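You operate a simulated robot arm through the tools that you are given. There is no shell and no other tool. Be economical: measure what you need, move in short steps, check, and stop when the job is done.

You are at the controls of a simulated robot arm. One attempt, no reset.

## Task
Raise the short ironing board all the way and spread the sprig napkin out on it.
Fine: free the leg lock and the height lever first; lock both again.

The check looks at the end state, three seconds after you hand in, the way a careful person would. Anything else that was tipped, shoved, dropped, spilled or broken makes it a failure. Flat cloth is picked up by pressing the open fingertips on it (5 to 10 N) and closing them slowly along it; thin cloth reads only 2 to 8 mm in the jaws.

## Robot
A 6-joint arm with a two-finger parallel gripper, fixed in place. Base frame: the origin is at the foot of the arm, x ahead of it, y to its left, z up. Units: m, rad, N and s.
With the tool pointing down near the work surface it reaches from about 0.16 to 0.8 m from the base axis. Its first joint turns from -2.897 to 2.897 rad. Payload 3.91 kg.
The TCP is the grasp point between the finger pads, 0.03 m short of the fingertips. In the tool frame z runs along the fingers and y along their closing line. Largest opening 0.11 m; finger width 0.02, thickness 0.01; the body of the gripper, 0.048 by 0.112 m, starts 0.055 m behind the TCP.
Orientation is that of the tool frame in the base frame, as a unit quaternion [w, x, y, z]. With the fingers straight down and closing along the base's y, the tool's x points along the base's -x, its y along +y and its z along -z.

## Interface
- The arm moves only by the tool servo_tool. Its argument "plan" is a list that holds one entry, the list of rows, each a list of 7 numbers: the shift along the tool's x, y, z in m, then the turn, a rotation vector about the tool's x, y, z in rad, then the opening in per cent of the stroke, from 0 (shut) to 100 (fully open). In form: [[[tx, ty, tz, rx, ry, rz, fingers], ...]]. A call has 1 to 20 rows; each row shifts and turns the commanded pose from where the row before left it, along the tool's axes as they then stand. Each row takes 0.2 s and may step no farther than 0.05 m and 0.15 rad from the row before; otherwise, or with a gripper value out of range, the whole call is refused. A pose out of reach is approached as far as the arm can. The call stops where the force on the tool passes 90 N (or 10 N more than at its start, if that is more) or the arm is blocked; 0.2 s more then pass. The fingers move at their own pace (about 0.108 m/s each) and stop on an object; they squeeze with about 33 N. The grip force told is the motor's: it shows also when the fingers shut on nothing. Time passes only in rows, and 0.2 s behind the last, so rows that do not move let the fingers close. The reply holds the time, the measured pose of the TCP, the force on the tool along the base axes, the opening and the grip force, in the units named above and with some noise.
- Cameras (640 x 400 px; columns grow to the right, rows downward): "scene" is fixed at [0.0493, -0.5003, 1.3091]; the picture's right is [0.04, -1.00, 0.00], its down [-0.99, -0.04, -0.13] and it looks along [0.13, 0.00, -0.99] (base axes); focal length 278 px, centre (320, 200). "wrist" rides on the gripper at [0.077, 0.007, -0.114] in the tool frame; the picture's right is [-0.09, 1.00, 0.00], its down [-0.80, -0.07, -0.59] and it looks along [-0.59, -0.05, 0.80] (tool axes); focal length 270 px, centre (320, 200). There is no depth. A picture from a camera that has moved, and an enlarged one, comes with that camera's place and axes in the base frame and with its lens.
- snapshot(camera): a new picture of that camera. It takes no simulated time.
- raise_lower(by): slides the trunk up (or, below 0, down) by that many m; the arm rides with it, the base frame stays. It gives what a move gives, with no picture.
- enlarge(camera, box): a new picture of the part [left, top, right, bottom] of that camera's present view, enlarged. It takes no simulated time.
- close_job(): hands the job in; it is judged then, once.

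Work in short steps. Places have to be worked out from the pictures, the camera data and where the tool is seen: move nearer, look again, correct. Check each grasp and each placing, and mend what went wrong. You have 120 turns and 76 pictures in all, those below and enlarged ones among them. Open the gripper and draw the arm clear of the work before you hand the job in, unless the task says otherwise.

The tools are called after ">>>" by a JSON object that holds its "api" and its "payload". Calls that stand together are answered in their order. servo_tool: Moves the arm, as the interface text tells. Its arguments: {"type":"object","properties":{"plan":{"type":"array","items":{"type":"array","items":{"type":"array","items":{"type":"number"}}}}},"required":["plan"]} The other tools are called the same way: raise_lower (by) slides the trunk up or down; snapshot (camera) takes a picture; enlarge (camera, box) takes an enlarged picture of a part of a camera's view; close_job () hands the job in.

At the start:

```text
time: 0.0
ee_pos: [0.2375, -0.4089, 0.9455]
orientation: [0.0, 0.0, 1.0, 0.0]
wrist_force: [-0.3, 0.1, -0.2]
width: 0.1102
finger_force: 0.0
trunk travel left (down, up): [-0.375, 0.165]
```

scene: 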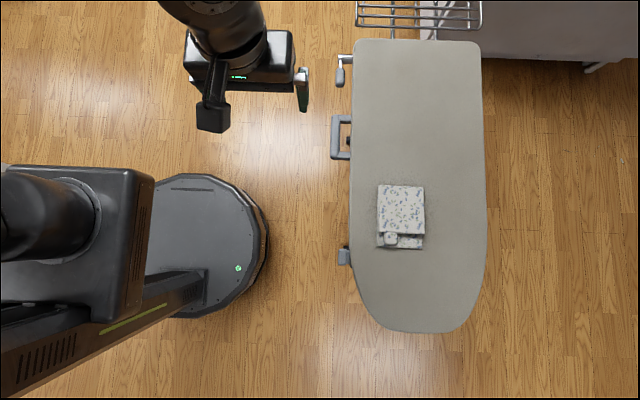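
wrist: 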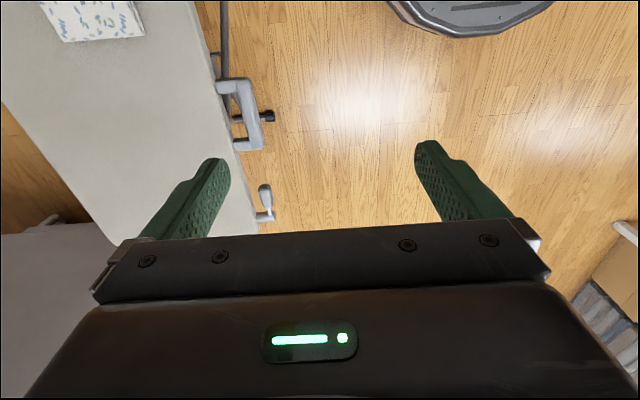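

The board lies to the right of the arm, with three fittings along its near edge: a lever at about row 75, a loop handle at about row 138 and a tab at about row 256. I'll enlarge them to identify each one.

>>> {"api": "enlarge", "payload": {"camera": "scene", "box": [310, 30, 430, 105]}}

>>> {"api": "enlarge", "payload": {"camera": "scene", "box": [310, 100, 406, 160]}}

>>> {"api": "enlarge", "payload": {"camera": "scene", "box": [320, 175, 448, 275]}}

>>> {"api": "enlarge", "payload": {"camera": "wrist", "box": [170, 0, 330, 240]}}

```text
5.33 times, centred on (370, 68) of scene
camera zoom: at [0.0493, -0.5003, 1.3091], right [0.04, -1.0, 0.0], down [-0.99, -0.04, -0.13], along [0.13, 0.0, -0.99], focal length 1480 px, centre (53, 907)
```

zoom: 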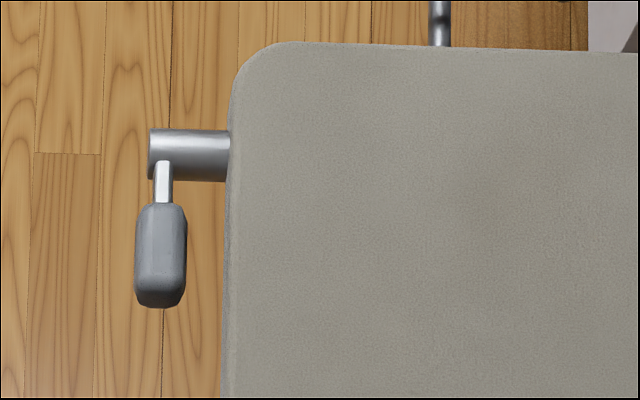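

```text
6.67 times, centred on (358, 130) of scene
camera zoom: at [0.0493, -0.5003, 1.3091], right [0.04, -1.0, 0.0], down [-0.99, -0.04, -0.13], along [0.13, 0.0, -0.99], focal length 1851 px, centre (67, 667)
```

zoom: 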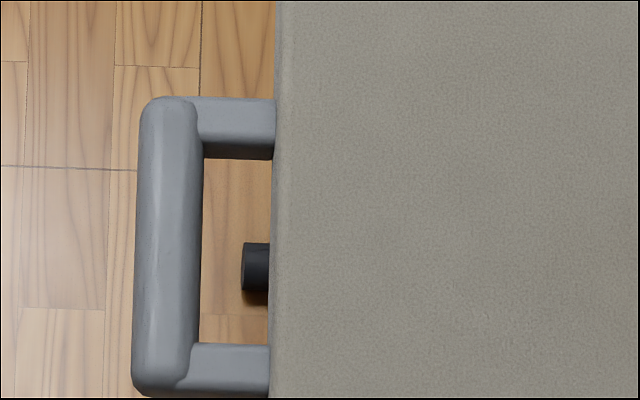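

```text
4.00 times, centred on (384, 225) of scene
camera zoom: at [0.0493, -0.5003, 1.3091], right [0.04, -1.0, 0.0], down [-0.99, -0.04, -0.13], along [0.13, 0.0, -0.99], focal length 1110 px, centre (64, 100)
```

zoom: 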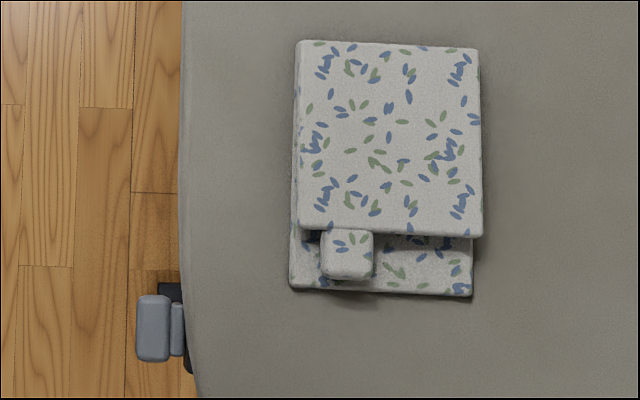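

```text
1.67 times, centred on (250, 120) of wrist
camera zoom: at [0.1597, -0.4015, 1.0611], right [0.09, 1.0, 0.0], down [0.8, -0.07, 0.59], along [0.59, -0.05, -0.8], focal length 450 px, centre (437, 333)
```

zoom: 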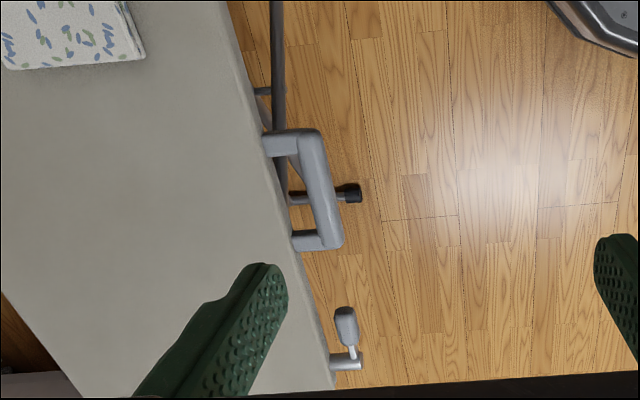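

Going by the shapes, there is a crank-like lever near (0.60,-0.555), a lift handle near (0.37,-0.545), a dark knob below the handle and a tab near (-0.01,-0.575). I'll back off to +y, go lower and turn the wrist camera to face the board's edge from the side.

>>> {"api": "servo_tool", "payload": {"plan": [[[-0.014, 0.02, 0.03, 0, 0, 0, 100], [-0.014, 0.02, 0.03, 0, 0, 0, 100], [-0.014, 0.02, 0.03, 0, 0, 0, 100], [-0.014, 0.02, 0.03, 0, 0, 0, 100], [-0.014, 0.02, 0.03, 0, 0, 0, 100], [-0.014, 0.02, 0.03, 0, 0, 0, 100], [-0.014, 0.02, 0.03, 0, 0, 0, 100], [0, 0, 0, 0, 0, 0.143, 100], [0, 0, 0, 0, 0, 0.143, 100], [0, 0, 0, 0, 0, 0.143, 100], [0, 0, 0, 0, 0, 0.143, 100], [0, 0, 0, 0, 0, 0.143, 100], [0, 0, 0, 0, 0, 0.143, 100], [0, 0, 0, 0, 0, 0.143, 100], [0, 0, 0, 0, 0, 0.143, 100], [0, 0, 0, 0, 0, 0.143, 100], [0, 0, 0, 0, 0, 0.143, 100], [0, 0, 0, 0, 0, 0.141, 100]]]}}

>>> {"api": "snapshot", "payload": {"camera": "wrist"}}

```text
time: 3.8
ee_pos: [0.3354, -0.2662, 0.7352]
orientation: [0.0, 0.708, 0.706, 0.0]
wrist_force: [-0.5, -1.0, 0.6]
width: 0.1101
finger_force: 0.0
trunk travel left (down, up): [-0.375, 0.165]
```

```text
69 pictures are left
camera wrist: at [0.342, -0.1904, 0.8504], right [1.0, -0.09, 0.0], down [-0.07, -0.8, 0.59], along [-0.05, -0.59, -0.8], focal length 270 px, centre (320, 200)
```

wrist: 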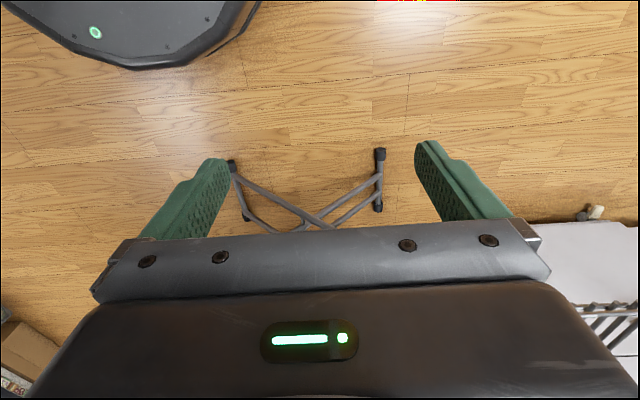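

The wrist image runs with far things towards the bottom, and the gripper hides that part. I'll tilt the tool so the camera looks more level at the board's edge.

>>> {"api": "servo_tool", "payload": {"plan": [[[0, 0, 0, 0, -0.15, 0, 100], [0, 0, 0, 0, -0.15, 0, 100], [0, 0, 0, 0, -0.15, 0, 100], [0, 0, 0, 0, -0.15, 0, 100]]]}}

>>> {"api": "snapshot", "payload": {"camera": "wrist"}}

```text
time: 4.8
ee_pos: [0.3361, -0.2765, 0.7378]
orientation: [0.183, 0.681, 0.681, -0.199]
wrist_force: [0.1, -0.3, 0.2]
width: 0.1099
finger_force: 0.0
out of reach, approached as far as the arm can: row 2
trunk travel left (down, up): [-0.375, 0.165]
```

```text
68 pictures are left
camera wrist: at [0.3434, -0.1511, 0.7961], right [1.0, -0.08, 0.02], down [-0.05, -0.38, 0.92], along [-0.07, -0.92, -0.38], focal length 270 px, centre (320, 200)
```

wrist: 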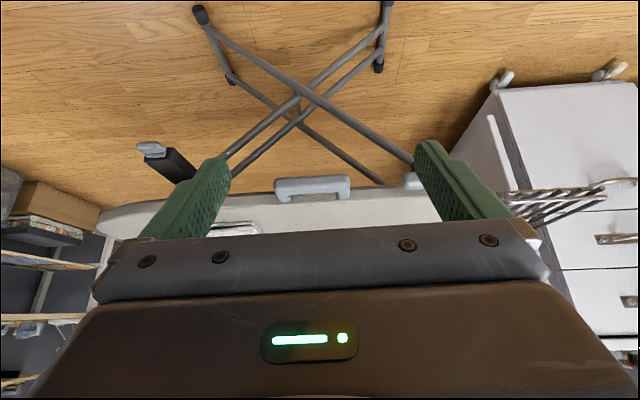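

I can see the X legs, the handle, a black box with a grey tab on the left and a lever by the right finger. I'll enlarge these.

>>> {"api": "enlarge", "payload": {"camera": "wrist", "box": [120, 130, 248, 240]}}

>>> {"api": "enlarge", "payload": {"camera": "wrist", "box": [240, 60, 432, 210]}}

```text
3.64 times, centred on (184, 185) of wrist
camera zoom: at [0.3434, -0.1511, 0.7961], right [1.0, -0.08, 0.02], down [-0.05, -0.38, 0.92], along [-0.07, -0.92, -0.38], focal length 983 px, centre (814, 254)
```

zoom: 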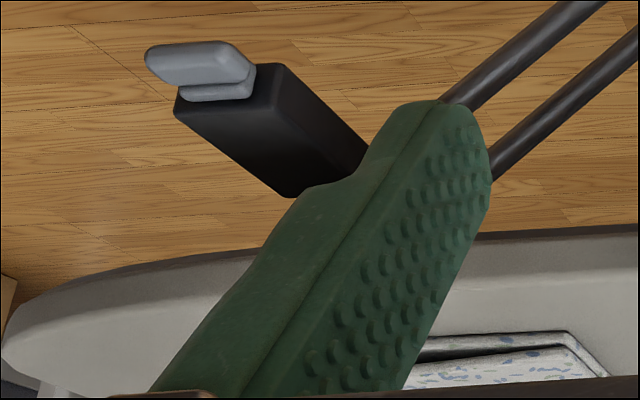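

```text
2.67 times, centred on (336, 135) of wrist
camera zoom: at [0.3434, -0.1511, 0.7961], right [1.0, -0.08, 0.02], down [-0.05, -0.38, 0.92], along [-0.07, -0.92, -0.38], focal length 721 px, centre (277, 373)
```

zoom: 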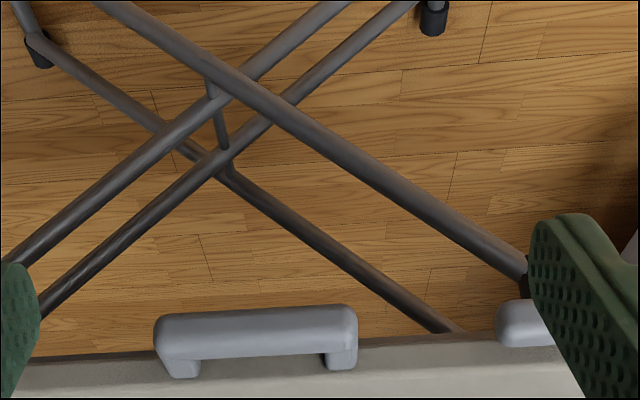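

The dark knob was only a leg foot. The two controls are the grey tab on the black block (x≈0) and the lever at x≈0.6, so I'll move the camera towards the tab first.

>>> {"api": "servo_tool", "payload": {"plan": [[[0.005, -0.04, 0.008, 0, 0, 0, 100], [0.005, -0.04, 0.008, 0, 0, 0, 100], [0.005, -0.04, 0.008, 0, 0, 0, 100], [0.005, -0.04, 0.008, 0, 0, 0, 100], [0.005, -0.04, 0.008, 0, 0, 0, 100], [0.005, -0.04, 0.008, 0, 0, 0, 100], [0.005, -0.04, 0.008, 0, 0, 0, 100]]]}}

>>> {"api": "snapshot", "payload": {"camera": "wrist"}}

```text
time: 6.4
ee_pos: [0.1523, -0.3359, 0.7885]
orientation: [0.176, 0.682, 0.681, -0.202]
wrist_force: [0.1, -0.1, -0.3]
width: 0.1098
finger_force: 0.0
out of reach, approached as far as the arm can: row 1, 2, 3, 4, 5, 6, 7
trunk travel left (down, up): [-0.375, 0.165]
```

```text
65 pictures are left
camera wrist: at [0.1616, -0.2123, 0.848], right [1.0, -0.08, 0.01], down [-0.04, -0.38, 0.92], along [-0.07, -0.92, -0.38], focal length 270 px, centre (320, 200)
```

wrist: 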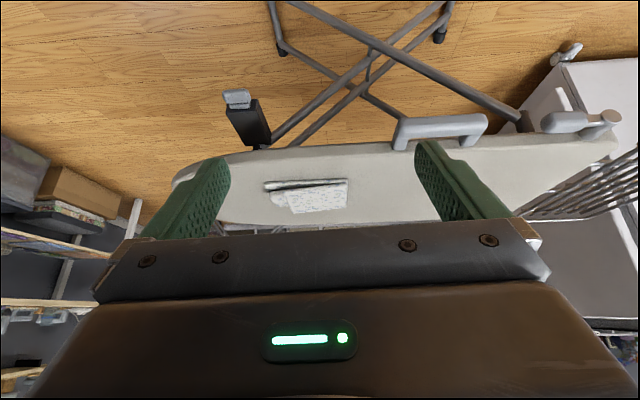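

Both controls are in view now, so I'll enlarge each of them.

>>> {"api": "enlarge", "payload": {"camera": "wrist", "box": [205, 75, 301, 155]}}

>>> {"api": "enlarge", "payload": {"camera": "wrist", "box": [500, 85, 640, 165]}}

```text
5.00 times, centred on (253, 115) of wrist
camera zoom: at [0.1616, -0.2123, 0.848], right [1.0, -0.08, 0.01], down [-0.04, -0.38, 0.92], along [-0.07, -0.92, -0.38], focal length 1351 px, centre (655, 625)
```

zoom: 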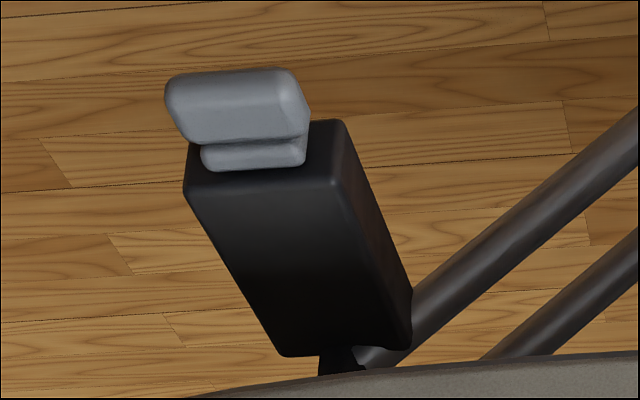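

```text
4.57 times, centred on (570, 125) of wrist
camera zoom: at [0.1616, -0.2123, 0.848], right [1.0, -0.08, 0.01], down [-0.04, -0.38, 0.92], along [-0.07, -0.92, -0.38], focal length 1236 px, centre (-823, 543)
```

zoom: 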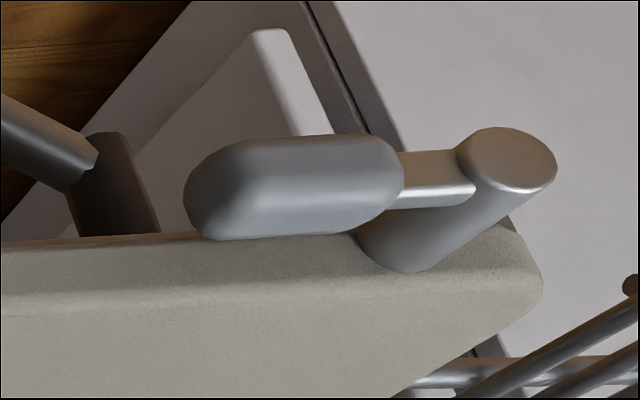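

Triangulating between the two cameras gives:
- Board top: z≈0.62
- Handle bar: (0.31,-0.536,0.608)
- Height lever grip: (0.478,-0.544,0.609)
- Tab: (-0.01,-0.57,0.495), on the +y face of the black box

I'll lower the trunk to look at the tab face on.

>>> {"api": "raise_lower", "payload": {"by": -0.22}}

>>> {"api": "servo_tool", "payload": {"plan": [[[0, -0.03, 0, 0, 0, 0, 100], [0, -0.03, 0, 0, 0, 0, 100], [0, -0.03, 0, 0, 0, 0, 100]]]}}

>>> {"api": "snapshot", "payload": {"camera": "wrist"}}

```text
time: 8.7
ee_pos: [0.1525, -0.3368, 0.5685]
orientation: [0.177, 0.681, 0.682, -0.201]
wrist_force: [-0.2, -0.1, -0.4]
width: 0.1098
finger_force: 0.1
trunk travel left (down, up): [-0.155, 0.385]
```

```text
time: 9.5
ee_pos: [0.1534, -0.3373, 0.5678]
orientation: [0.178, 0.681, 0.682, -0.201]
wrist_force: [-0.3, -0.4, 0.4]
width: 0.1099
finger_force: 0.2
out of reach, approached as far as the arm can: row 1, 2, 3
trunk travel left (down, up): [-0.155, 0.385]
```

```text
62 pictures are left
camera wrist: at [0.1622, -0.2122, 0.6279], right [1.0, -0.08, 0.01], down [-0.04, -0.38, 0.92], along [-0.07, -0.92, -0.38], focal length 270 px, centre (320, 200)
```

wrist: 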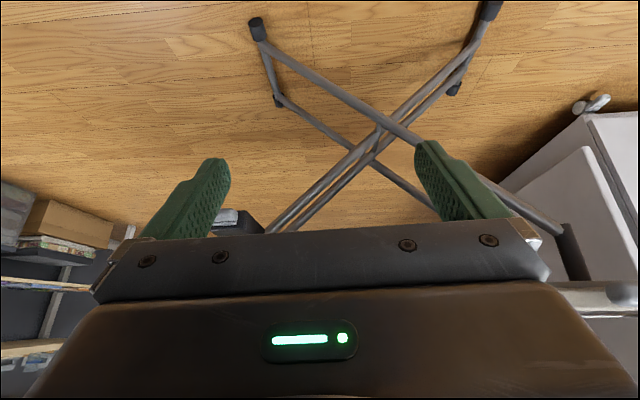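

The arm is too close in for this tilt, so I'll go outwards in y first and then along -x.

>>> {"api": "servo_tool", "payload": {"plan": [[[-0.0258, 0, 0.0154, 0, 0, 0, 100], [-0.0258, 0, 0.0154, 0, 0, 0, 100], [-0.0258, 0, 0.0154, 0, 0, 0, 100], [-0.0129, 0, 0.0077, 0, 0, 0, 100], [0, -0.03, 0, 0, 0, 0, 100], [0, -0.03, 0, 0, 0, 0, 100]]]}}

>>> {"api": "snapshot", "payload": {"camera": "wrist"}}

```text
time: 10.9
ee_pos: [0.112, -0.4468, 0.5766]
orientation: [0.17, 0.683, 0.681, -0.204]
wrist_force: [0.0, -0.9, 0.0]
width: 0.1101
finger_force: 0.0
out of reach, approached as far as the arm can: row 6
trunk travel left (down, up): [-0.155, 0.385]
```

```text
61 pictures are left
camera wrist: at [0.1226, -0.322, 0.6361], right [1.0, -0.09, 0.0], down [-0.03, -0.38, 0.92], along [-0.09, -0.92, -0.39], focal length 270 px, centre (320, 200)
```

wrist: 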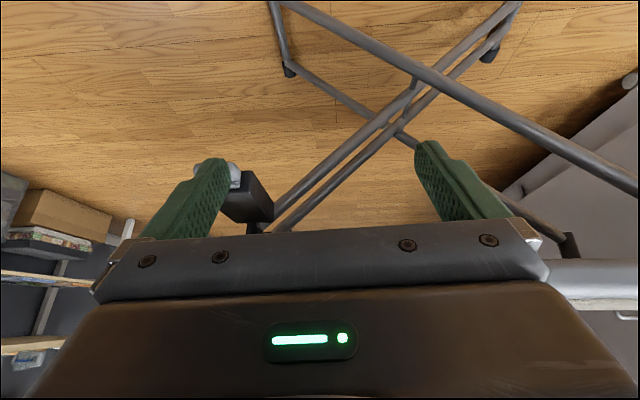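

The left finger still hides the tab and x is limited. I'll go further out in y with the tip still clear of the board edge, then along -x again.

>>> {"api": "servo_tool", "payload": {"plan": [[[-0.0258, 0, 0.0154, 0, 0, 0, 100], [-0.0172, 0, 0.0102, 0, 0, 0, 100], [0, -0.025, 0, 0, 0, 0, 100], [0, -0.025, 0, 0, 0, 0, 100], [0, -0.025, 0, 0, 0, 0, 100], [0, -0.025, 0, 0, 0, 0, 100]]]}}

>>> {"api": "snapshot", "payload": {"camera": "wrist"}}

```text
time: 12.3
ee_pos: [0.093, -0.5002, 0.5808]
orientation: [0.172, 0.683, 0.681, -0.203]
wrist_force: [0.4, 0.2, 0.1]
width: 0.1097
finger_force: 0.1
out of reach, approached as far as the arm can: row 3, 4, 5, 6
trunk travel left (down, up): [-0.155, 0.385]
```

```text
60 pictures are left
camera wrist: at [0.103, -0.3748, 0.6404], right [1.0, -0.09, 0.0], down [-0.04, -0.38, 0.92], along [-0.08, -0.92, -0.39], focal length 270 px, centre (320, 200)
```

wrist: 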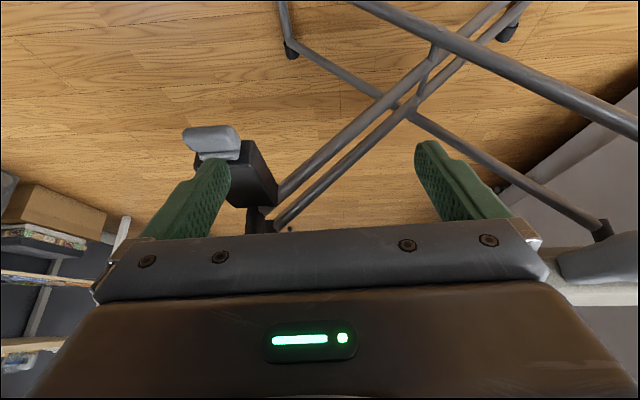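

x seems held by a joint limit that depends on the tool's yaw. I'll yaw the tool 0.3 rad and test whether -x motion opens up.

>>> {"api": "servo_tool", "payload": {"plan": [[[0, 0, 0, 0.075, 0, 0.127, 100], [0, 0, 0, 0.075, 0, 0.127, 100], [0, -0.025, 0, 0, 0, 0, 100], [0, -0.025, 0, 0, 0, 0, 100]]]}}

```text
time: 13.3
ee_pos: [0.0464, -0.4803, 0.5807]
orientation: [0.149, 0.774, 0.572, -0.228]
wrist_force: [0.2, 0.0, 0.2]
width: 0.1099
finger_force: 0.0
trunk travel left (down, up): [-0.155, 0.385]
```

The yaw freed the motion. Now I'll look at the tab from here.

>>> {"api": "snapshot", "payload": {"camera": "wrist"}}

>>> {"api": "enlarge", "payload": {"camera": "wrist", "box": [200, 90, 330, 225]}}

```text
59 pictures are left
camera wrist: at [0.0908, -0.3639, 0.6393], right [0.93, -0.37, 0.02], down [-0.15, -0.34, 0.93], along [-0.34, -0.86, -0.37], focal length 270 px, centre (320, 200)
```

wrist: 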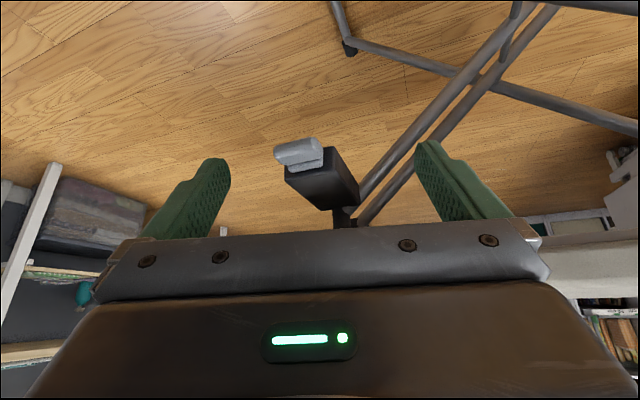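

```text
2.96 times, centred on (265, 158) of wrist
camera zoom: at [0.0908, -0.3639, 0.6393], right [0.93, -0.37, 0.02], down [-0.15, -0.34, 0.93], along [-0.34, -0.86, -0.37], focal length 801 px, centre (483, 326)
```

zoom: 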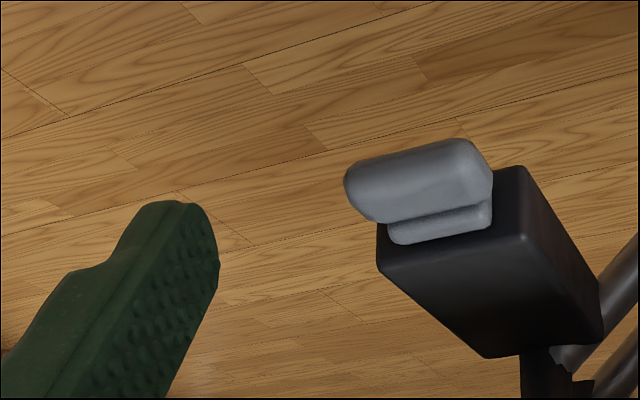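

The tab sits cleanly between the fingers, at (-0.013,-0.571,0.495). I'll align with it laterally and advance partway along the tool axis.

>>> {"api": "servo_tool", "payload": {"plan": [[[-0.022, -0.0125, 0, 0, 0, 0, 100], [-0.0227, -0.0126, 0, 0, 0, 0, 100], [0, 0, 0.03, 0, 0, 0, 100], [0, 0, 0.03, 0, 0, 0, 100]]]}}

>>> {"api": "snapshot", "payload": {"camera": "wrist"}}

```text
time: 14.3
ee_pos: [0.0026, -0.5373, 0.5561]
orientation: [0.149, 0.773, 0.573, -0.227]
wrist_force: [-0.1, 0.5, -0.5]
width: 0.1099
finger_force: 0.1
trunk travel left (down, up): [-0.155, 0.385]
```

```text
57 pictures are left
camera wrist: at [0.0465, -0.4215, 0.6131], right [0.93, -0.37, 0.02], down [-0.15, -0.34, 0.93], along [-0.34, -0.86, -0.37], focal length 270 px, centre (320, 200)
```

wrist: 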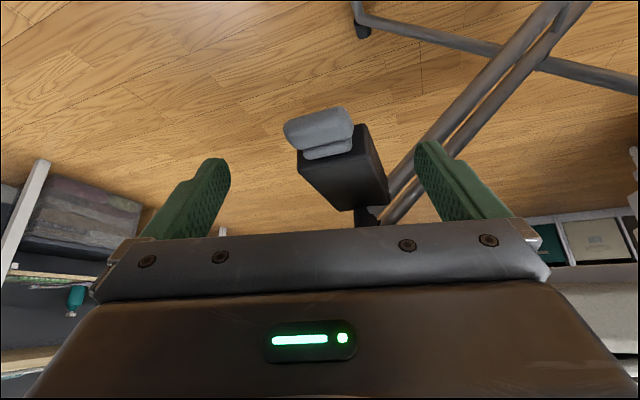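

The head is confirmed at (-0.014,-0.571,0.494), right on the tool axis and 72 mm ahead. I'll advance 55 mm so the fingertips straddle it.

>>> {"api": "servo_tool", "payload": {"plan": [[[0, -0.002, 0.028, 0, 0, 0, 100], [0, -0.002, 0.027, 0, 0, 0, 100]]]}}

>>> {"api": "snapshot", "payload": {"camera": "wrist"}}

```text
time: 14.9
ee_pos: [-0.0168, -0.5675, 0.5099]
orientation: [0.149, 0.774, 0.573, -0.227]
wrist_force: [-0.5, 0.7, -0.9]
width: 0.1098
finger_force: 0.0
trunk travel left (down, up): [-0.155, 0.385]
```

```text
56 pictures are left
camera wrist: at [0.0284, -0.4501, 0.5673], right [0.93, -0.37, 0.02], down [-0.15, -0.34, 0.93], along [-0.34, -0.86, -0.37], focal length 270 px, centre (320, 200)
```

wrist: 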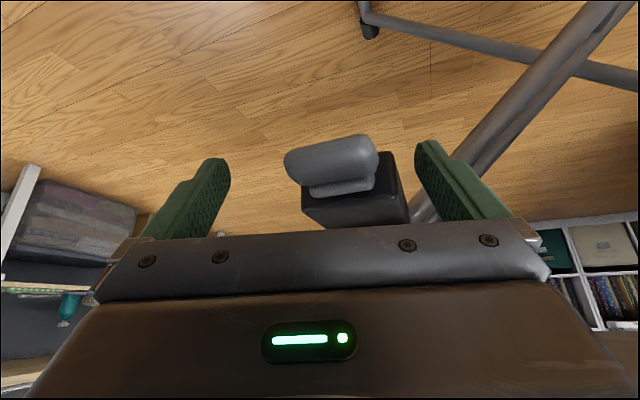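

The head is between the fingertips. I'll close gently onto it.

>>> {"api": "servo_tool", "payload": {"plan": [[[0, 0.002, 0.002, 0, 0, 0, 70], [0, 0, 0, 0, 0, 0, 60], [0, 0, 0, 0, 0, 0, 52], [0, 0, 0, 0, 0, 0, 46], [0, 0, 0, 0, 0, 0, 40], [0, 0, 0, 0, 0, 0, 36]]]}}

>>> {"api": "snapshot", "payload": {"camera": "wrist"}}

```text
time: 16.3
ee_pos: [-0.0082, -0.5696, 0.5074]
orientation: [0.15, 0.77, 0.577, -0.229]
wrist_force: [61.6, -25.7, 14.7]
width: 0.0737
finger_force: 33.4
trunk travel left (down, up): [-0.155, 0.385]
```

```text
55 pictures are left
camera wrist: at [0.0359, -0.4531, 0.5652], right [0.93, -0.36, 0.01], down [-0.15, -0.34, 0.93], along [-0.33, -0.87, -0.37], focal length 270 px, centre (320, 200)
```

wrist: 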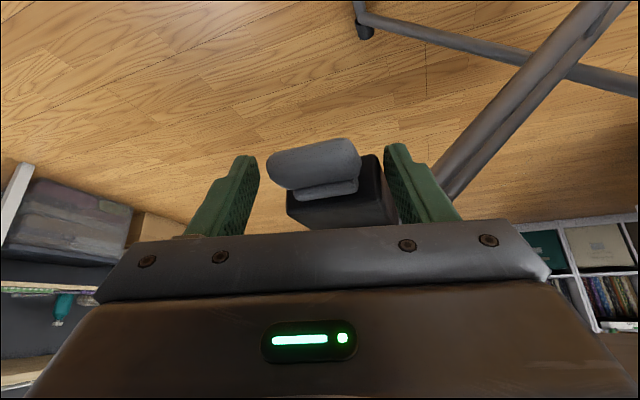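

The right finger caught the black box (62 N sideways) instead of the head. I'll open, back off and look closer at the geometry.

>>> {"api": "servo_tool", "payload": {"plan": [[[0, 0, 0, 0, 0, 0, 80], [0, 0, 0, 0, 0, 0, 100], [0.01, 0, -0.04, 0, 0, 0, 100], [0, 0, -0.02, 0, 0, 0, 100]]]}}

>>> {"api": "enlarge", "payload": {"camera": "wrist", "box": [250, 90, 410, 230]}}

>>> {"api": "enlarge", "payload": {"camera": "scene", "box": [320, 235, 368, 280]}}

```text
time: 17.3
ee_pos: [0.0008, -0.5293, 0.5553]
orientation: [0.148, 0.774, 0.572, -0.228]
wrist_force: [-0.5, -1.3, -0.2]
width: 0.1101
finger_force: 0.1
trunk travel left (down, up): [-0.155, 0.385]
```

```text
2.86 times, centred on (330, 160) of wrist
camera zoom: at [0.0448, -0.4128, 0.6124], right [0.93, -0.37, 0.02], down [-0.15, -0.34, 0.93], along [-0.34, -0.86, -0.38], focal length 772 px, centre (291, 314)
```

zoom: 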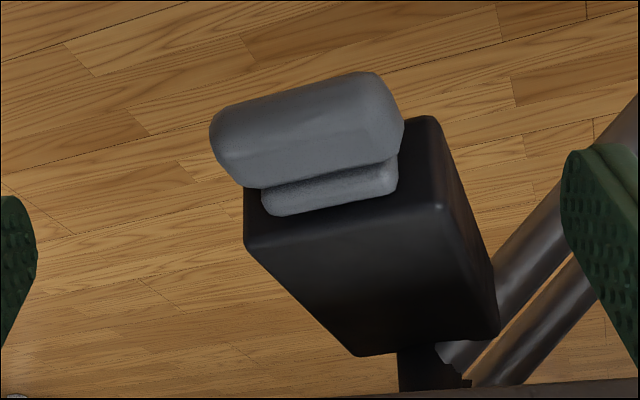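

```text
8.89 times, centred on (344, 258) of scene
camera zoom: at [0.0493, -0.5003, 1.3091], right [0.04, -1.0, 0.0], down [-0.99, -0.04, -0.13], along [0.13, 0.0, -0.99], focal length 2468 px, centre (107, -311)
```

zoom: 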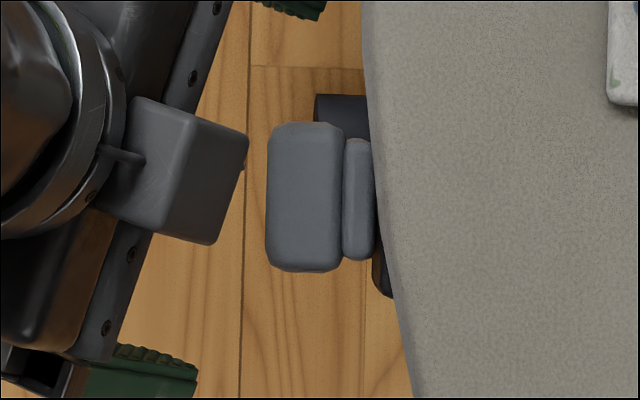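

The geometry is clear now. The box face is at y≈-0.59. The grey head spans x -0.032 to 0.016, y -0.554 to -0.579 and z 0.489 to 0.503, and it is centred on the box. I'll remove the yaw and reduce the tilt so the closing line runs along x and misses the box.

>>> {"api": "servo_tool", "payload": {"plan": [[[0.01, 0, -0.01, 0, 0.125, 0, 100], [0, 0, 0, 0, 0.125, 0, 100], [0, 0, 0, -0.045, 0, -0.142, 100], [0, 0, 0, -0.045, 0, -0.142, 100]]]}}

```text
time: 18.3
ee_pos: [-0.0193, -0.5343, 0.5646]
orientation: [0.08, 0.727, 0.662, -0.161]
wrist_force: [0.1, 0.3, -0.3]
width: 0.1103
finger_force: 0.0
out of reach, approached as far as the arm can: row 1, 2, 3
trunk travel left (down, up): [-0.155, 0.385]
```

That pose is close to what I need, with the closing line about 6° off x. I'll move so the tips straddle the head, staying on the +y side of the box face.

>>> {"api": "servo_tool", "payload": {"plan": [[[0.0023, 0.0201, 0, 0, 0, 0, 100], [0, 0, 0.027, 0, 0, 0, 100], [0, 0, 0.026, 0, 0, 0, 100]]]}}

>>> {"api": "snapshot", "payload": {"camera": "wrist"}}

```text
time: 19.1
ee_pos: [-0.0065, -0.5529, 0.5129]
orientation: [0.08, 0.727, 0.663, -0.161]
wrist_force: [-0.7, 0.0, 0.2]
width: 0.11
finger_force: 0.0
trunk travel left (down, up): [-0.155, 0.385]
```

```text
52 pictures are left
camera wrist: at [0.0198, -0.4434, 0.5946], right [0.98, -0.19, -0.07], down [-0.05, -0.55, 0.84], along [-0.2, -0.82, -0.54], focal length 270 px, centre (320, 200)
```

wrist: 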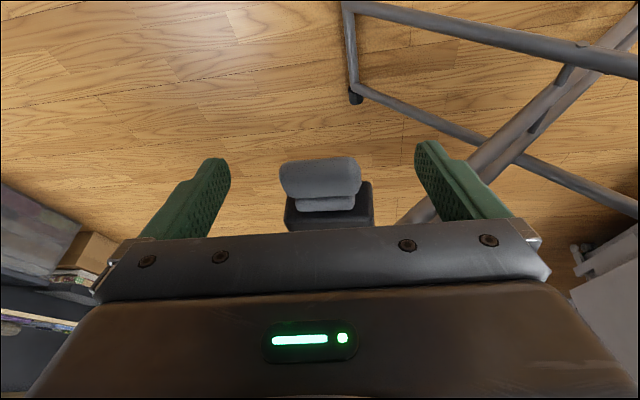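

The head is centred between the fingers. I'll close on it.

>>> {"api": "servo_tool", "payload": {"plan": [[[0, 0, 0.003, 0, 0, 0, 70], [0, 0, 0, 0, 0, 0, 58], [0, 0, 0, 0, 0, 0, 50], [0, 0, 0, 0, 0, 0, 46], [0, 0, 0, 0, 0, 0, 43], [0, 0, 0, 0, 0, 0, 40]]]}}

>>> {"api": "snapshot", "payload": {"camera": "wrist"}}

```text
time: 20.5
ee_pos: [-0.0071, -0.5524, 0.5092]
orientation: [0.08, 0.727, 0.662, -0.161]
wrist_force: [-21.8, -0.3, 2.0]
width: 0.0505
finger_force: 44.7
trunk travel left (down, up): [-0.155, 0.385]
```

```text
51 pictures are left
camera wrist: at [0.0188, -0.4436, 0.5913], right [0.98, -0.19, -0.07], down [-0.05, -0.55, 0.84], along [-0.2, -0.81, -0.55], focal length 270 px, centre (320, 200)
```

wrist: 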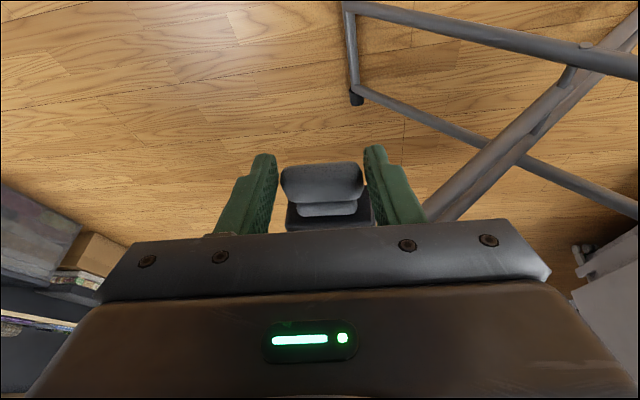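

The head is gripped at 50 mm and doesn't slide sideways under 22 N. I'll try a small pull towards +y.

>>> {"api": "servo_tool", "payload": {"plan": [[[0.0, -0.001, 0, 0, 0, 0, 40], [0.0037, -0.0004, -0.0013, 0, 0, 0, 40], [0.0037, -0.0004, -0.0013, 0, 0, 0, 40]]]}}

>>> {"api": "servo_tool", "payload": {"plan": [[[0, 0, 0, 0, 0, 0, 40]]]}}

```text
time: 21.3
ee_pos: [-0.0065, -0.5473, 0.51]
orientation: [0.082, 0.727, 0.662, -0.161]
wrist_force: [-28.0, -30.2, 2.0]
width: 0.0488
finger_force: 45.2
trunk travel left (down, up): [-0.155, 0.385]
```

```text
time: 21.7
ee_pos: [-0.0069, -0.546, 0.5115]
orientation: [0.082, 0.727, 0.663, -0.163]
wrist_force: [-23.1, -28.5, 7.7]
width: 0.0489
finger_force: 44.9
trunk travel left (down, up): [-0.155, 0.385]
```

The pull meets about 29 N, so it isn't a pull knob. I'll go back and try pushing towards -y.

>>> {"api": "servo_tool", "payload": {"plan": [[[-0.0037, 0.0004, 0.0013, 0, 0, 0, 40], [-0.0037, 0.0004, 0.0013, 0, 0, 0, 40], [0, 0, 0, 0, 0, 0, 40]]]}}

>>> {"api": "servo_tool", "payload": {"plan": [[[-0.0037, 0.0004, 0.0013, 0, 0, 0, 40], [-0.0028, 0.0003, 0.001, 0, 0, 0, 40], [0, 0, 0, 0, 0, 0, 40]]]}}

```text
time: 22.5
ee_pos: [-0.0081, -0.5472, 0.5089]
orientation: [0.077, 0.728, 0.662, -0.16]
wrist_force: [-15.4, 32.4, 27.3]
width: 0.0494
finger_force: 45.1
trunk travel left (down, up): [-0.155, 0.385]
```

```text
time: 23.3
ee_pos: [-0.0056, -0.556, 0.5082]
orientation: [0.078, 0.728, 0.662, -0.161]
wrist_force: [-10.9, 32.6, -9.8]
width: 0.053
finger_force: 9.7
trunk travel left (down, up): [-0.155, 0.385]
```

It resists about 32 N that way too, and the grip may be slipping. I'll look.

>>> {"api": "snapshot", "payload": {"camera": "wrist"}}

```text
50 pictures are left
camera wrist: at [0.0193, -0.4486, 0.5893], right [0.98, -0.19, -0.07], down [-0.05, -0.55, 0.83], along [-0.2, -0.81, -0.55], focal length 270 px, centre (320, 200)
```

wrist: 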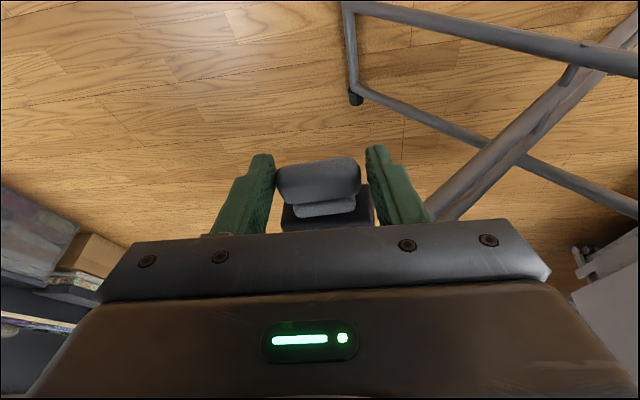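

The tab is still in place, so it only slipped. I'll re-seat and test sliding down, then up.

>>> {"api": "servo_tool", "payload": {"plan": [[[0.004, 0, 0, 0, 0, 0, 50], [0, -0.001, 0, 0, 0, 0, 44], [0, 0, 0, 0, 0, 0, 38], [0, 0, 0, 0, 0, 0, 38]]]}}

>>> {"api": "servo_tool", "payload": {"plan": [[[0.0014, 0.0004, 0.0037, 0, 0, 0, 38], [0.0014, 0.0004, 0.0037, 0, 0, 0, 38], [0, 0, 0, 0, 0, 0, 38]]]}}

>>> {"api": "servo_tool", "payload": {"plan": [[[-0.0014, -0.0004, -0.0037, 0, 0, 0, 38], [-0.0014, -0.0004, -0.0037, 0, 0, 0, 38], [-0.0014, -0.0004, -0.0037, 0, 0, 0, 38], [-0.0014, -0.0004, -0.0037, 0, 0, 0, 38], [0, 0, 0, 0, 0, 0, 38]]]}}

```text
time: 24.3
ee_pos: [-0.0084, -0.5577, 0.509]
orientation: [0.082, 0.727, 0.662, -0.162]
wrist_force: [-13.1, -8.7, -1.4]
width: 0.0499
finger_force: 44.7
trunk travel left (down, up): [-0.155, 0.385]
```

```text
time: 25.1
ee_pos: [-0.0083, -0.5573, 0.5016]
orientation: [0.082, 0.727, 0.662, -0.163]
wrist_force: [-11.6, -5.4, 35.2]
width: 0.0498
finger_force: 44.9
trunk travel left (down, up): [-0.155, 0.385]
```

```text
time: 26.3
ee_pos: [-0.0074, -0.5517, 0.5143]
orientation: [0.076, 0.728, 0.663, -0.159]
wrist_force: [1.4, 22.2, -34.9]
width: 0.0498
finger_force: 45.3
trunk travel left (down, up): [-0.155, 0.385]
```

z slips in both directions as well. x is the remaining sliding axis, and there the fingers push positively, so I'll try +x.

>>> {"api": "servo_tool", "payload": {"plan": [[[0.0014, 0.0004, 0.0037, 0, 0, 0, 38], [0, 0.003, 0, 0, 0, 0, 38], [0, 0.004, 0, 0, 0, 0, 38], [0, 0, 0, 0, 0, 0, 38]]]}}

>>> {"api": "servo_tool", "payload": {"plan": [[[0, -0.005, 0, 0, 0, 0, 38], [0, -0.005, 0, 0, 0, 0, 38], [0, -0.003, 0, 0, 0, 0, 38], [0, 0, 0, 0, 0, 0, 38]]]}}

```text
time: 27.3
ee_pos: [-0.0067, -0.5539, 0.5128]
orientation: [0.077, 0.73, 0.659, -0.162]
wrist_force: [-57.0, 32.0, 11.7]
width: 0.0497
finger_force: 44.8
trunk travel left (down, up): [-0.155, 0.385]
```

```text
time: 28.3
ee_pos: [-0.0082, -0.5528, 0.5133]
orientation: [0.081, 0.723, 0.667, -0.162]
wrist_force: [59.6, 30.4, -1.2]
width: 0.0495
finger_force: 45.0
trunk travel left (down, up): [-0.155, 0.385]
```

x is rigid at ±58 N. I'll release, close the fingers above the head and press on it squarely, first downward.

>>> {"api": "servo_tool", "payload": {"plan": [[[0, 0.006, 0, 0, 0, 0, 45], [0, 0, 0, 0, 0, 0, 80], [0, 0, -0.025, 0, 0, 0, 100], [0, 0, -0.025, 0, 0, 0, 60], [0, 0, 0, 0, 0, 0, 20], [0, 0, 0, 0, 0, 0, 0], [0, 0, 0, 0, 0, 0, 0]]]}}

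>>> {"api": "enlarge", "payload": {"camera": "wrist", "box": [240, 120, 400, 220]}}

```text
time: 29.9
ee_pos: [-0.0029, -0.5389, 0.5589]
orientation: [0.08, 0.727, 0.663, -0.161]
wrist_force: [0.8, 1.2, -0.1]
width: 0.0
finger_force: 33.0
trunk travel left (down, up): [-0.155, 0.385]
```

```text
4.00 times, centred on (320, 170) of wrist
camera zoom: at [0.0235, -0.4296, 0.6396], right [0.98, -0.19, -0.07], down [-0.05, -0.55, 0.84], along [-0.2, -0.81, -0.55], focal length 1081 px, centre (320, 320)
```

zoom: 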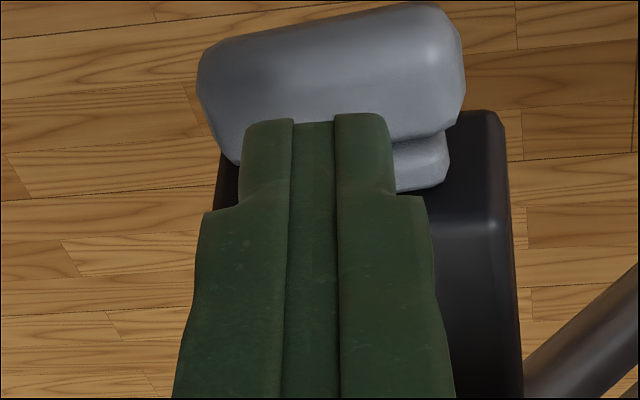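

The tip is about 3 cm above the head. I'll come down onto it and press in small steps.

>>> {"api": "servo_tool", "payload": {"plan": [[[-0.003, 0.0017, 0.0135, 0, 0, 0, 0], [0.0043, 0.0017, 0.0135, 0, 0, 0, 0], [0.0014, 0.0004, 0.0037, 0, 0, 0, 0], [0.0014, 0.0004, 0.0037, 0, 0, 0, 0]]]}}

>>> {"api": "servo_tool", "payload": {"plan": [[[0.0014, 0.0004, 0.0037, 0, 0, 0, 0], [0.0014, 0.0004, 0.0037, 0, 0, 0, 0], [0, 0, 0, 0, 0, 0, 0]]]}}

```text
time: 30.9
ee_pos: [-0.0022, -0.5466, 0.5337]
orientation: [0.084, 0.727, 0.661, -0.165]
wrist_force: [2.9, 23.9, 63.0]
width: 0.0001
finger_force: 32.4
trunk travel left (down, up): [-0.155, 0.385]
```

```text
time: 31.3
ee_pos: [-0.0026, -0.5469, 0.5324]
orientation: [0.083, 0.726, 0.662, -0.167]
wrist_force: [8.0, 39.0, 58.1]
width: 0.0
finger_force: 32.7
trunk travel left (down, up): [-0.155, 0.385]
stopped in row 1: the force on the tool passed its limit (the readings are from after the stop); the commanded pose is now the measured one
```

Downward is rigid. I'll back off, move to the front of the head and push towards -y.

>>> {"api": "servo_tool", "payload": {"plan": [[[0, 0, -0.015, 0, 0, 0, 0], [0.03, 0, 0, 0, 0, 0, 0], [0.006, 0, 0.022, 0, 0, 0, 0]]]}}

>>> {"api": "enlarge", "payload": {"camera": "wrist", "box": [240, 120, 400, 220]}}

```text
time: 32.1
ee_pos: [0.0009, -0.5203, 0.507]
orientation: [0.082, 0.727, 0.662, -0.164]
wrist_force: [-1.1, -0.2, 0.7]
width: 0.0
finger_force: 33.1
trunk travel left (down, up): [-0.155, 0.385]
```

```text
4.00 times, centred on (320, 170) of wrist
camera zoom: at [0.0272, -0.4103, 0.5868], right [0.98, -0.19, -0.07], down [-0.05, -0.54, 0.84], along [-0.2, -0.82, -0.54], focal length 1081 px, centre (320, 320)
```

zoom: 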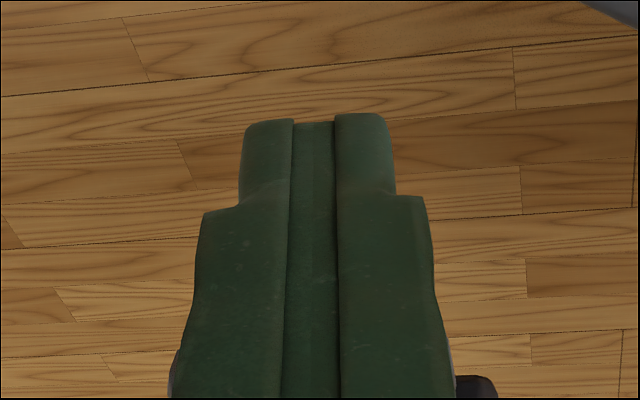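

The finger is in front of the head. Pushing -y in small steps.

>>> {"api": "servo_tool", "payload": {"plan": [[[-0.0094, 0.0011, 0.0033, 0, 0, 0, 0], [-0.0047, 0.0005, 0.0016, 0, 0, 0, 0], [-0.0047, 0.0005, 0.0016, 0, 0, 0, 0], [0, 0, 0, 0, 0, 0, 0]]]}}

>>> {"api": "servo_tool", "payload": {"plan": [[[-0.0047, 0.0005, 0.0016, 0, 0, 0, 0], [-0.0047, 0.0005, 0.0016, 0, 0, 0, 0], [0, 0, 0, 0, 0, 0, 0]]]}}

```text
time: 33.1
ee_pos: [-0.0003, -0.5367, 0.5072]
orientation: [0.081, 0.727, 0.662, -0.164]
wrist_force: [1.5, 22.5, -2.2]
width: 0.0001
finger_force: 32.7
trunk travel left (down, up): [-0.155, 0.385]
```

```text
time: 33.9
ee_pos: [0.0002, -0.5362, 0.5055]
orientation: [0.074, 0.728, 0.662, -0.16]
wrist_force: [4.6, 85.8, 1.4]
width: 0.0
finger_force: 33.1
trunk travel left (down, up): [-0.155, 0.385]
```

It's rigid inward at 86 N, which leaves pull, lift or twist. I'll regrip and pull again, this time with a picture taken during the pull.

>>> {"api": "servo_tool", "payload": {"plan": [[[0.02, 0, 0, 0, 0, 0, 0], [0, 0, -0.045, 0, 0, 0, 30], [0, 0, 0, 0, 0, 0, 100], [0, 0, 0, 0, 0, 0, 100], [-0.02, 0, 0, 0, 0, 0, 100], [-0.0135, -0.004, 0, 0, 0, 0, 100]]]}}

```text
time: 35.3
ee_pos: [-0.0006, -0.5445, 0.556]
orientation: [0.082, 0.726, 0.662, -0.165]
wrist_force: [-0.9, -0.7, -0.1]
width: 0.11
finger_force: 0.0
trunk travel left (down, up): [-0.155, 0.385]
```

Now I'll go down around the head, close and pull +y.

>>> {"api": "servo_tool", "payload": {"plan": [[[0.0021, -0.0004, 0.025, 0, 0, 0, 100], [0.002, -0.0004, 0.0245, 0, 0, 0, 80], [0, 0, 0, 0, 0, 0, 60], [0, 0, 0, 0, 0, 0, 44], [0, 0, 0, 0, 0, 0, 30], [0, 0, 0, 0, 0, 0, 30], [0.0037, -0.0004, -0.0013, 0, 0, 0, 30], [0.0037, -0.0004, -0.0013, 0, 0, 0, 30], [0.0037, -0.0004, -0.0013, 0, 0, 0, 30], [0, 0, 0, 0, 0, 0, 30]]]}}

>>> {"api": "enlarge", "payload": {"camera": "wrist", "box": [240, 120, 400, 240]}}

```text
time: 37.5
ee_pos: [-0.0078, -0.5438, 0.5062]
orientation: [0.082, 0.726, 0.662, -0.164]
wrist_force: [-30.0, -3.8, 11.7]
width: 0.0484
finger_force: 45.0
trunk travel left (down, up): [-0.155, 0.385]
```

```text
3.33 times, centred on (320, 180) of wrist
camera zoom: at [0.0188, -0.436, 0.5871], right [0.98, -0.19, -0.07], down [-0.05, -0.54, 0.84], along [-0.2, -0.82, -0.54], focal length 901 px, centre (320, 267)
```

zoom: 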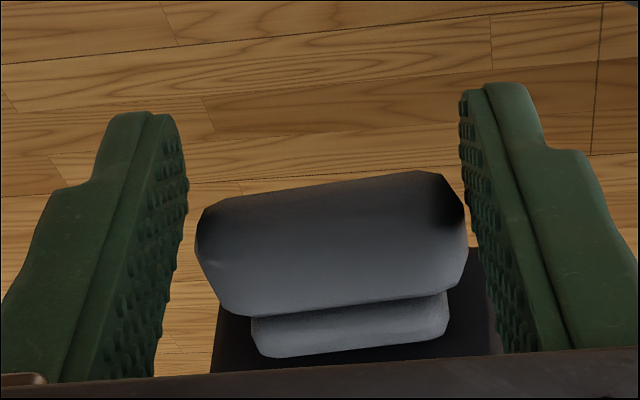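

The fingers slid off and the tab didn't move, so it's not a pull. I'll regrip properly and try twisting about the y axis.

>>> {"api": "servo_tool", "payload": {"plan": [[[0, 0.001, 0, 0, 0, 0, 60], [-0.0112, 0.0012, 0.0039, 0, 0, 0, 60], [0, 0, 0, 0, 0, 0, 44], [0, 0, 0, 0, 0, 0, 30], [0, 0, 0, 0, 0, 0, 30]]]}}

>>> {"api": "servo_tool", "payload": {"plan": [[[0, 0.001, 0, 0.094, -0.011, -0.033, 30], [0, 0.001, 0, 0.094, -0.011, -0.033, 30], [0, 0, 0, 0, 0, 0, 30]]]}}

```text
time: 38.7
ee_pos: [-0.0082, -0.5577, 0.5073]
orientation: [0.082, 0.727, 0.661, -0.164]
wrist_force: [-48.3, 1.1, 3.1]
width: 0.0502
finger_force: 45.3
trunk travel left (down, up): [-0.155, 0.385]
```

```text
time: 39.5
ee_pos: [-0.0064, -0.5584, 0.506]
orientation: [0.013, 0.708, 0.666, -0.236]
wrist_force: [-40.7, -1.8, -7.9]
width: 0.0501
finger_force: 44.6
trunk travel left (down, up): [-0.155, 0.385]
```

The tool turned 0.2 rad with little resistance. I'll look to see whether the head turned with it.

>>> {"api": "enlarge", "payload": {"camera": "wrist", "box": [240, 120, 400, 240]}}

```text
3.33 times, centred on (320, 180) of wrist
camera zoom: at [0.036, -0.4488, 0.5797], right [0.94, -0.2, -0.26], down [0.12, -0.54, 0.83], along [-0.3, -0.82, -0.49], focal length 901 px, centre (320, 267)
```

zoom: 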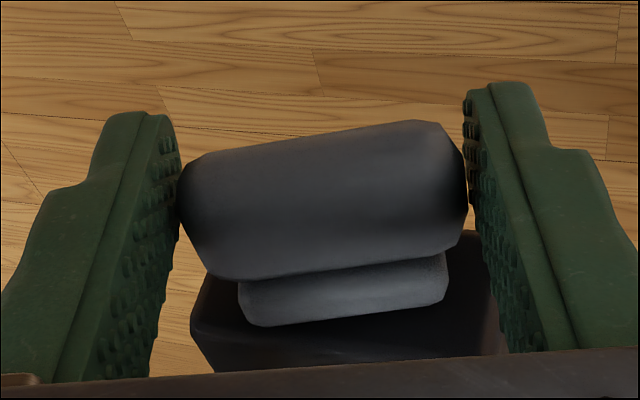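

The head and plate are now tilted relative to the box, so it is a turn knob. I'll keep twisting in the same direction.

>>> {"api": "servo_tool", "payload": {"plan": [[[0, 0.001, 0, 0.094, -0.011, -0.033, 30], [0, 0.001, 0, 0.094, -0.011, -0.033, 30], [0, 0.001, 0, 0.094, -0.011, -0.033, 30], [0, 0.001, 0, 0.094, -0.011, -0.033, 30], [0, 0, 0, 0, 0, 0, 30]]]}}

>>> {"api": "snapshot", "payload": {"camera": "wrist"}}

```text
time: 40.7
ee_pos: [-0.0026, -0.5571, 0.5051]
orientation: [-0.119, 0.648, 0.654, -0.371]
wrist_force: [-39.8, 3.4, -12.4]
width: 0.0499
finger_force: 45.3
trunk travel left (down, up): [-0.155, 0.385]
```

```text
45 pictures are left
camera wrist: at [0.0652, -0.4491, 0.5554], right [0.77, -0.2, -0.61], down [0.43, -0.54, 0.72], along [-0.47, -0.82, -0.33], focal length 270 px, centre (320, 200)
```

wrist: 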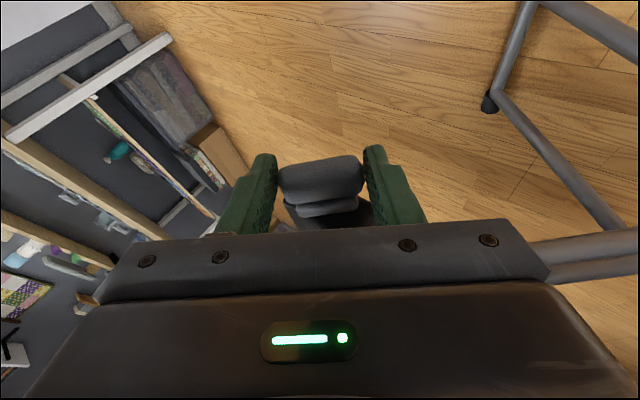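

The head follows the fingers at about 0.6 rad. Continuing.

>>> {"api": "servo_tool", "payload": {"plan": [[[0, 0.001, 0, 0.094, -0.011, -0.033, 30], [0, 0.001, 0, 0.094, -0.011, -0.033, 30], [0, 0.001, 0, 0.094, -0.011, -0.033, 30], [0, 0.001, 0, 0.094, -0.011, -0.033, 30], [0, 0, 0, 0, 0, 0, 30]]]}}

>>> {"api": "enlarge", "payload": {"camera": "wrist", "box": [240, 120, 400, 240]}}

```text
time: 41.9
ee_pos: [0.0013, -0.5579, 0.5019]
orientation: [-0.248, 0.562, 0.617, -0.492]
wrist_force: [-33.1, 14.7, -19.5]
width: 0.0501
finger_force: 45.3
trunk travel left (down, up): [-0.155, 0.385]
```

```text
3.33 times, centred on (320, 180) of wrist
camera zoom: at [0.0829, -0.4495, 0.5214], right [0.47, -0.2, -0.86], down [0.68, -0.55, 0.49], along [-0.57, -0.81, -0.12], focal length 901 px, centre (320, 267)
```

zoom: 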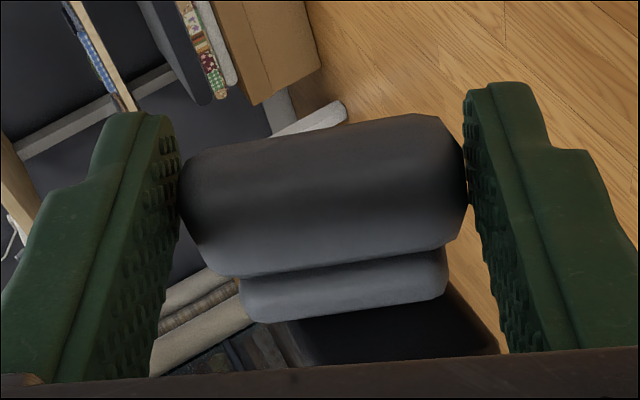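

That's 1.0 rad and still following. Continuing towards a quarter turn.

>>> {"api": "servo_tool", "payload": {"plan": [[[0, 0.001, 0, 0.094, -0.011, -0.033, 30], [0, 0.001, 0, 0.094, -0.011, -0.033, 30], [0, 0.001, 0, 0.094, -0.011, -0.033, 30], [0, 0.001, 0, 0.094, -0.011, -0.033, 30], [0, 0, 0, 0, 0, 0, 30]]]}}

>>> {"api": "servo_tool", "payload": {"plan": [[[0, 0.001, 0, 0.094, -0.011, -0.033, 30], [0, 0.001, 0, 0.094, -0.011, -0.033, 30], [0, 0, 0, 0, 0, 0, 30]]]}}

>>> {"api": "enlarge", "payload": {"camera": "wrist", "box": [240, 120, 400, 240]}}

```text
time: 43.1
ee_pos: [0.0034, -0.5587, 0.4972]
orientation: [0.367, -0.453, -0.556, 0.592]
wrist_force: [-29.3, 19.1, -31.6]
width: 0.0502
finger_force: 45.4
trunk travel left (down, up): [-0.155, 0.385]
```

```text
time: 43.9
ee_pos: [0.0062, -0.5609, 0.4936]
orientation: [0.417, -0.389, -0.518, 0.637]
wrist_force: [11.6, -0.8, -42.7]
width: 0.0529
finger_force: 19.7
trunk travel left (down, up): [-0.155, 0.385]
```

```text
3.33 times, centred on (320, 180) of wrist
camera zoom: at [0.084, -0.4526, 0.4646], right [-0.1, -0.2, -0.98], down [0.84, -0.54, 0.03], along [-0.53, -0.82, 0.22], focal length 901 px, centre (320, 267)
```

zoom: 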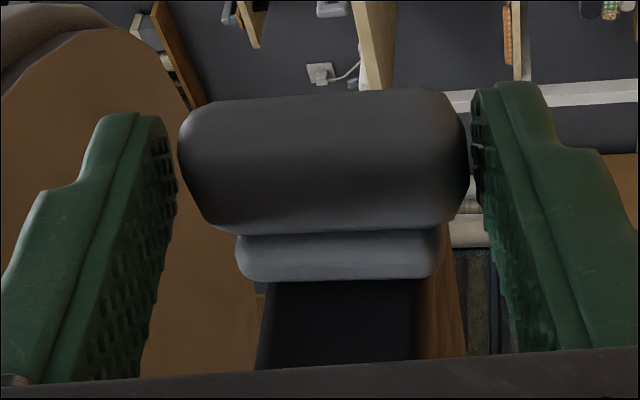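

The knob now stands vertical, a full quarter turn, and the grip started to slip, so it is at its stop. I'll release, back out and un-rotate.

>>> {"api": "servo_tool", "payload": {"plan": [[[0, 0, 0, 0, 0, 0, 70], [0, 0, 0, 0, 0, 0, 100], [0.01, 0, -0.03, 0, 0, 0, 100], [0.02, 0, -0.04, 0, 0, 0, 100], [0.02, 0, -0.02, 0, 0, 0, 100], [0, 0, 0, -0.14, 0.016, 0.05, 100], [0, 0, 0, -0.14, 0.016, 0.05, 100], [0, 0, 0, -0.14, 0.016, 0.05, 100], [0, 0, 0, -0.14, 0.016, 0.05, 100], [0, 0, 0, -0.14, 0.016, 0.05, 100], [0, 0, 0, -0.14, 0.016, 0.05, 100], [0, 0, 0, -0.14, 0.016, 0.05, 100], [0, 0, 0, -0.14, 0.016, 0.05, 100], [0, 0, 0, -0.14, 0.016, 0.05, 100], [0, 0, 0, -0.14, 0.016, 0.05, 100]]]}}

>>> {"api": "snapshot", "payload": {"camera": "wrist"}}

```text
time: 47.1
ee_pos: [0.0708, -0.4828, 0.4795]
orientation: [0.048, 0.718, 0.663, -0.206]
wrist_force: [0.1, -0.5, 0.5]
width: 0.1102
finger_force: 0.1
trunk travel left (down, up): [-0.155, 0.385]
```

```text
42 pictures are left
camera wrist: at [0.1053, -0.3725, 0.555], right [0.97, -0.2, -0.17], down [0.04, -0.53, 0.84], along [-0.26, -0.82, -0.51], focal length 270 px, centre (320, 200)
```

wrist: 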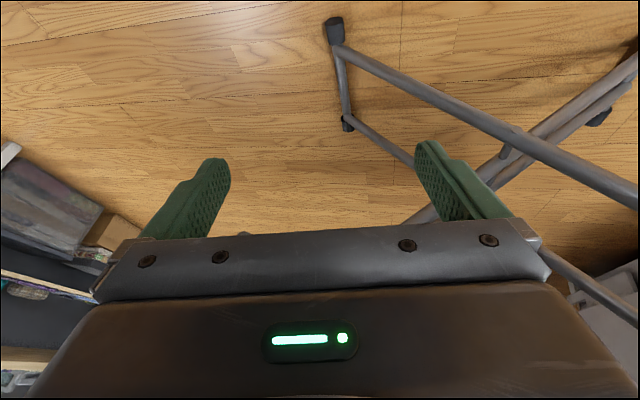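

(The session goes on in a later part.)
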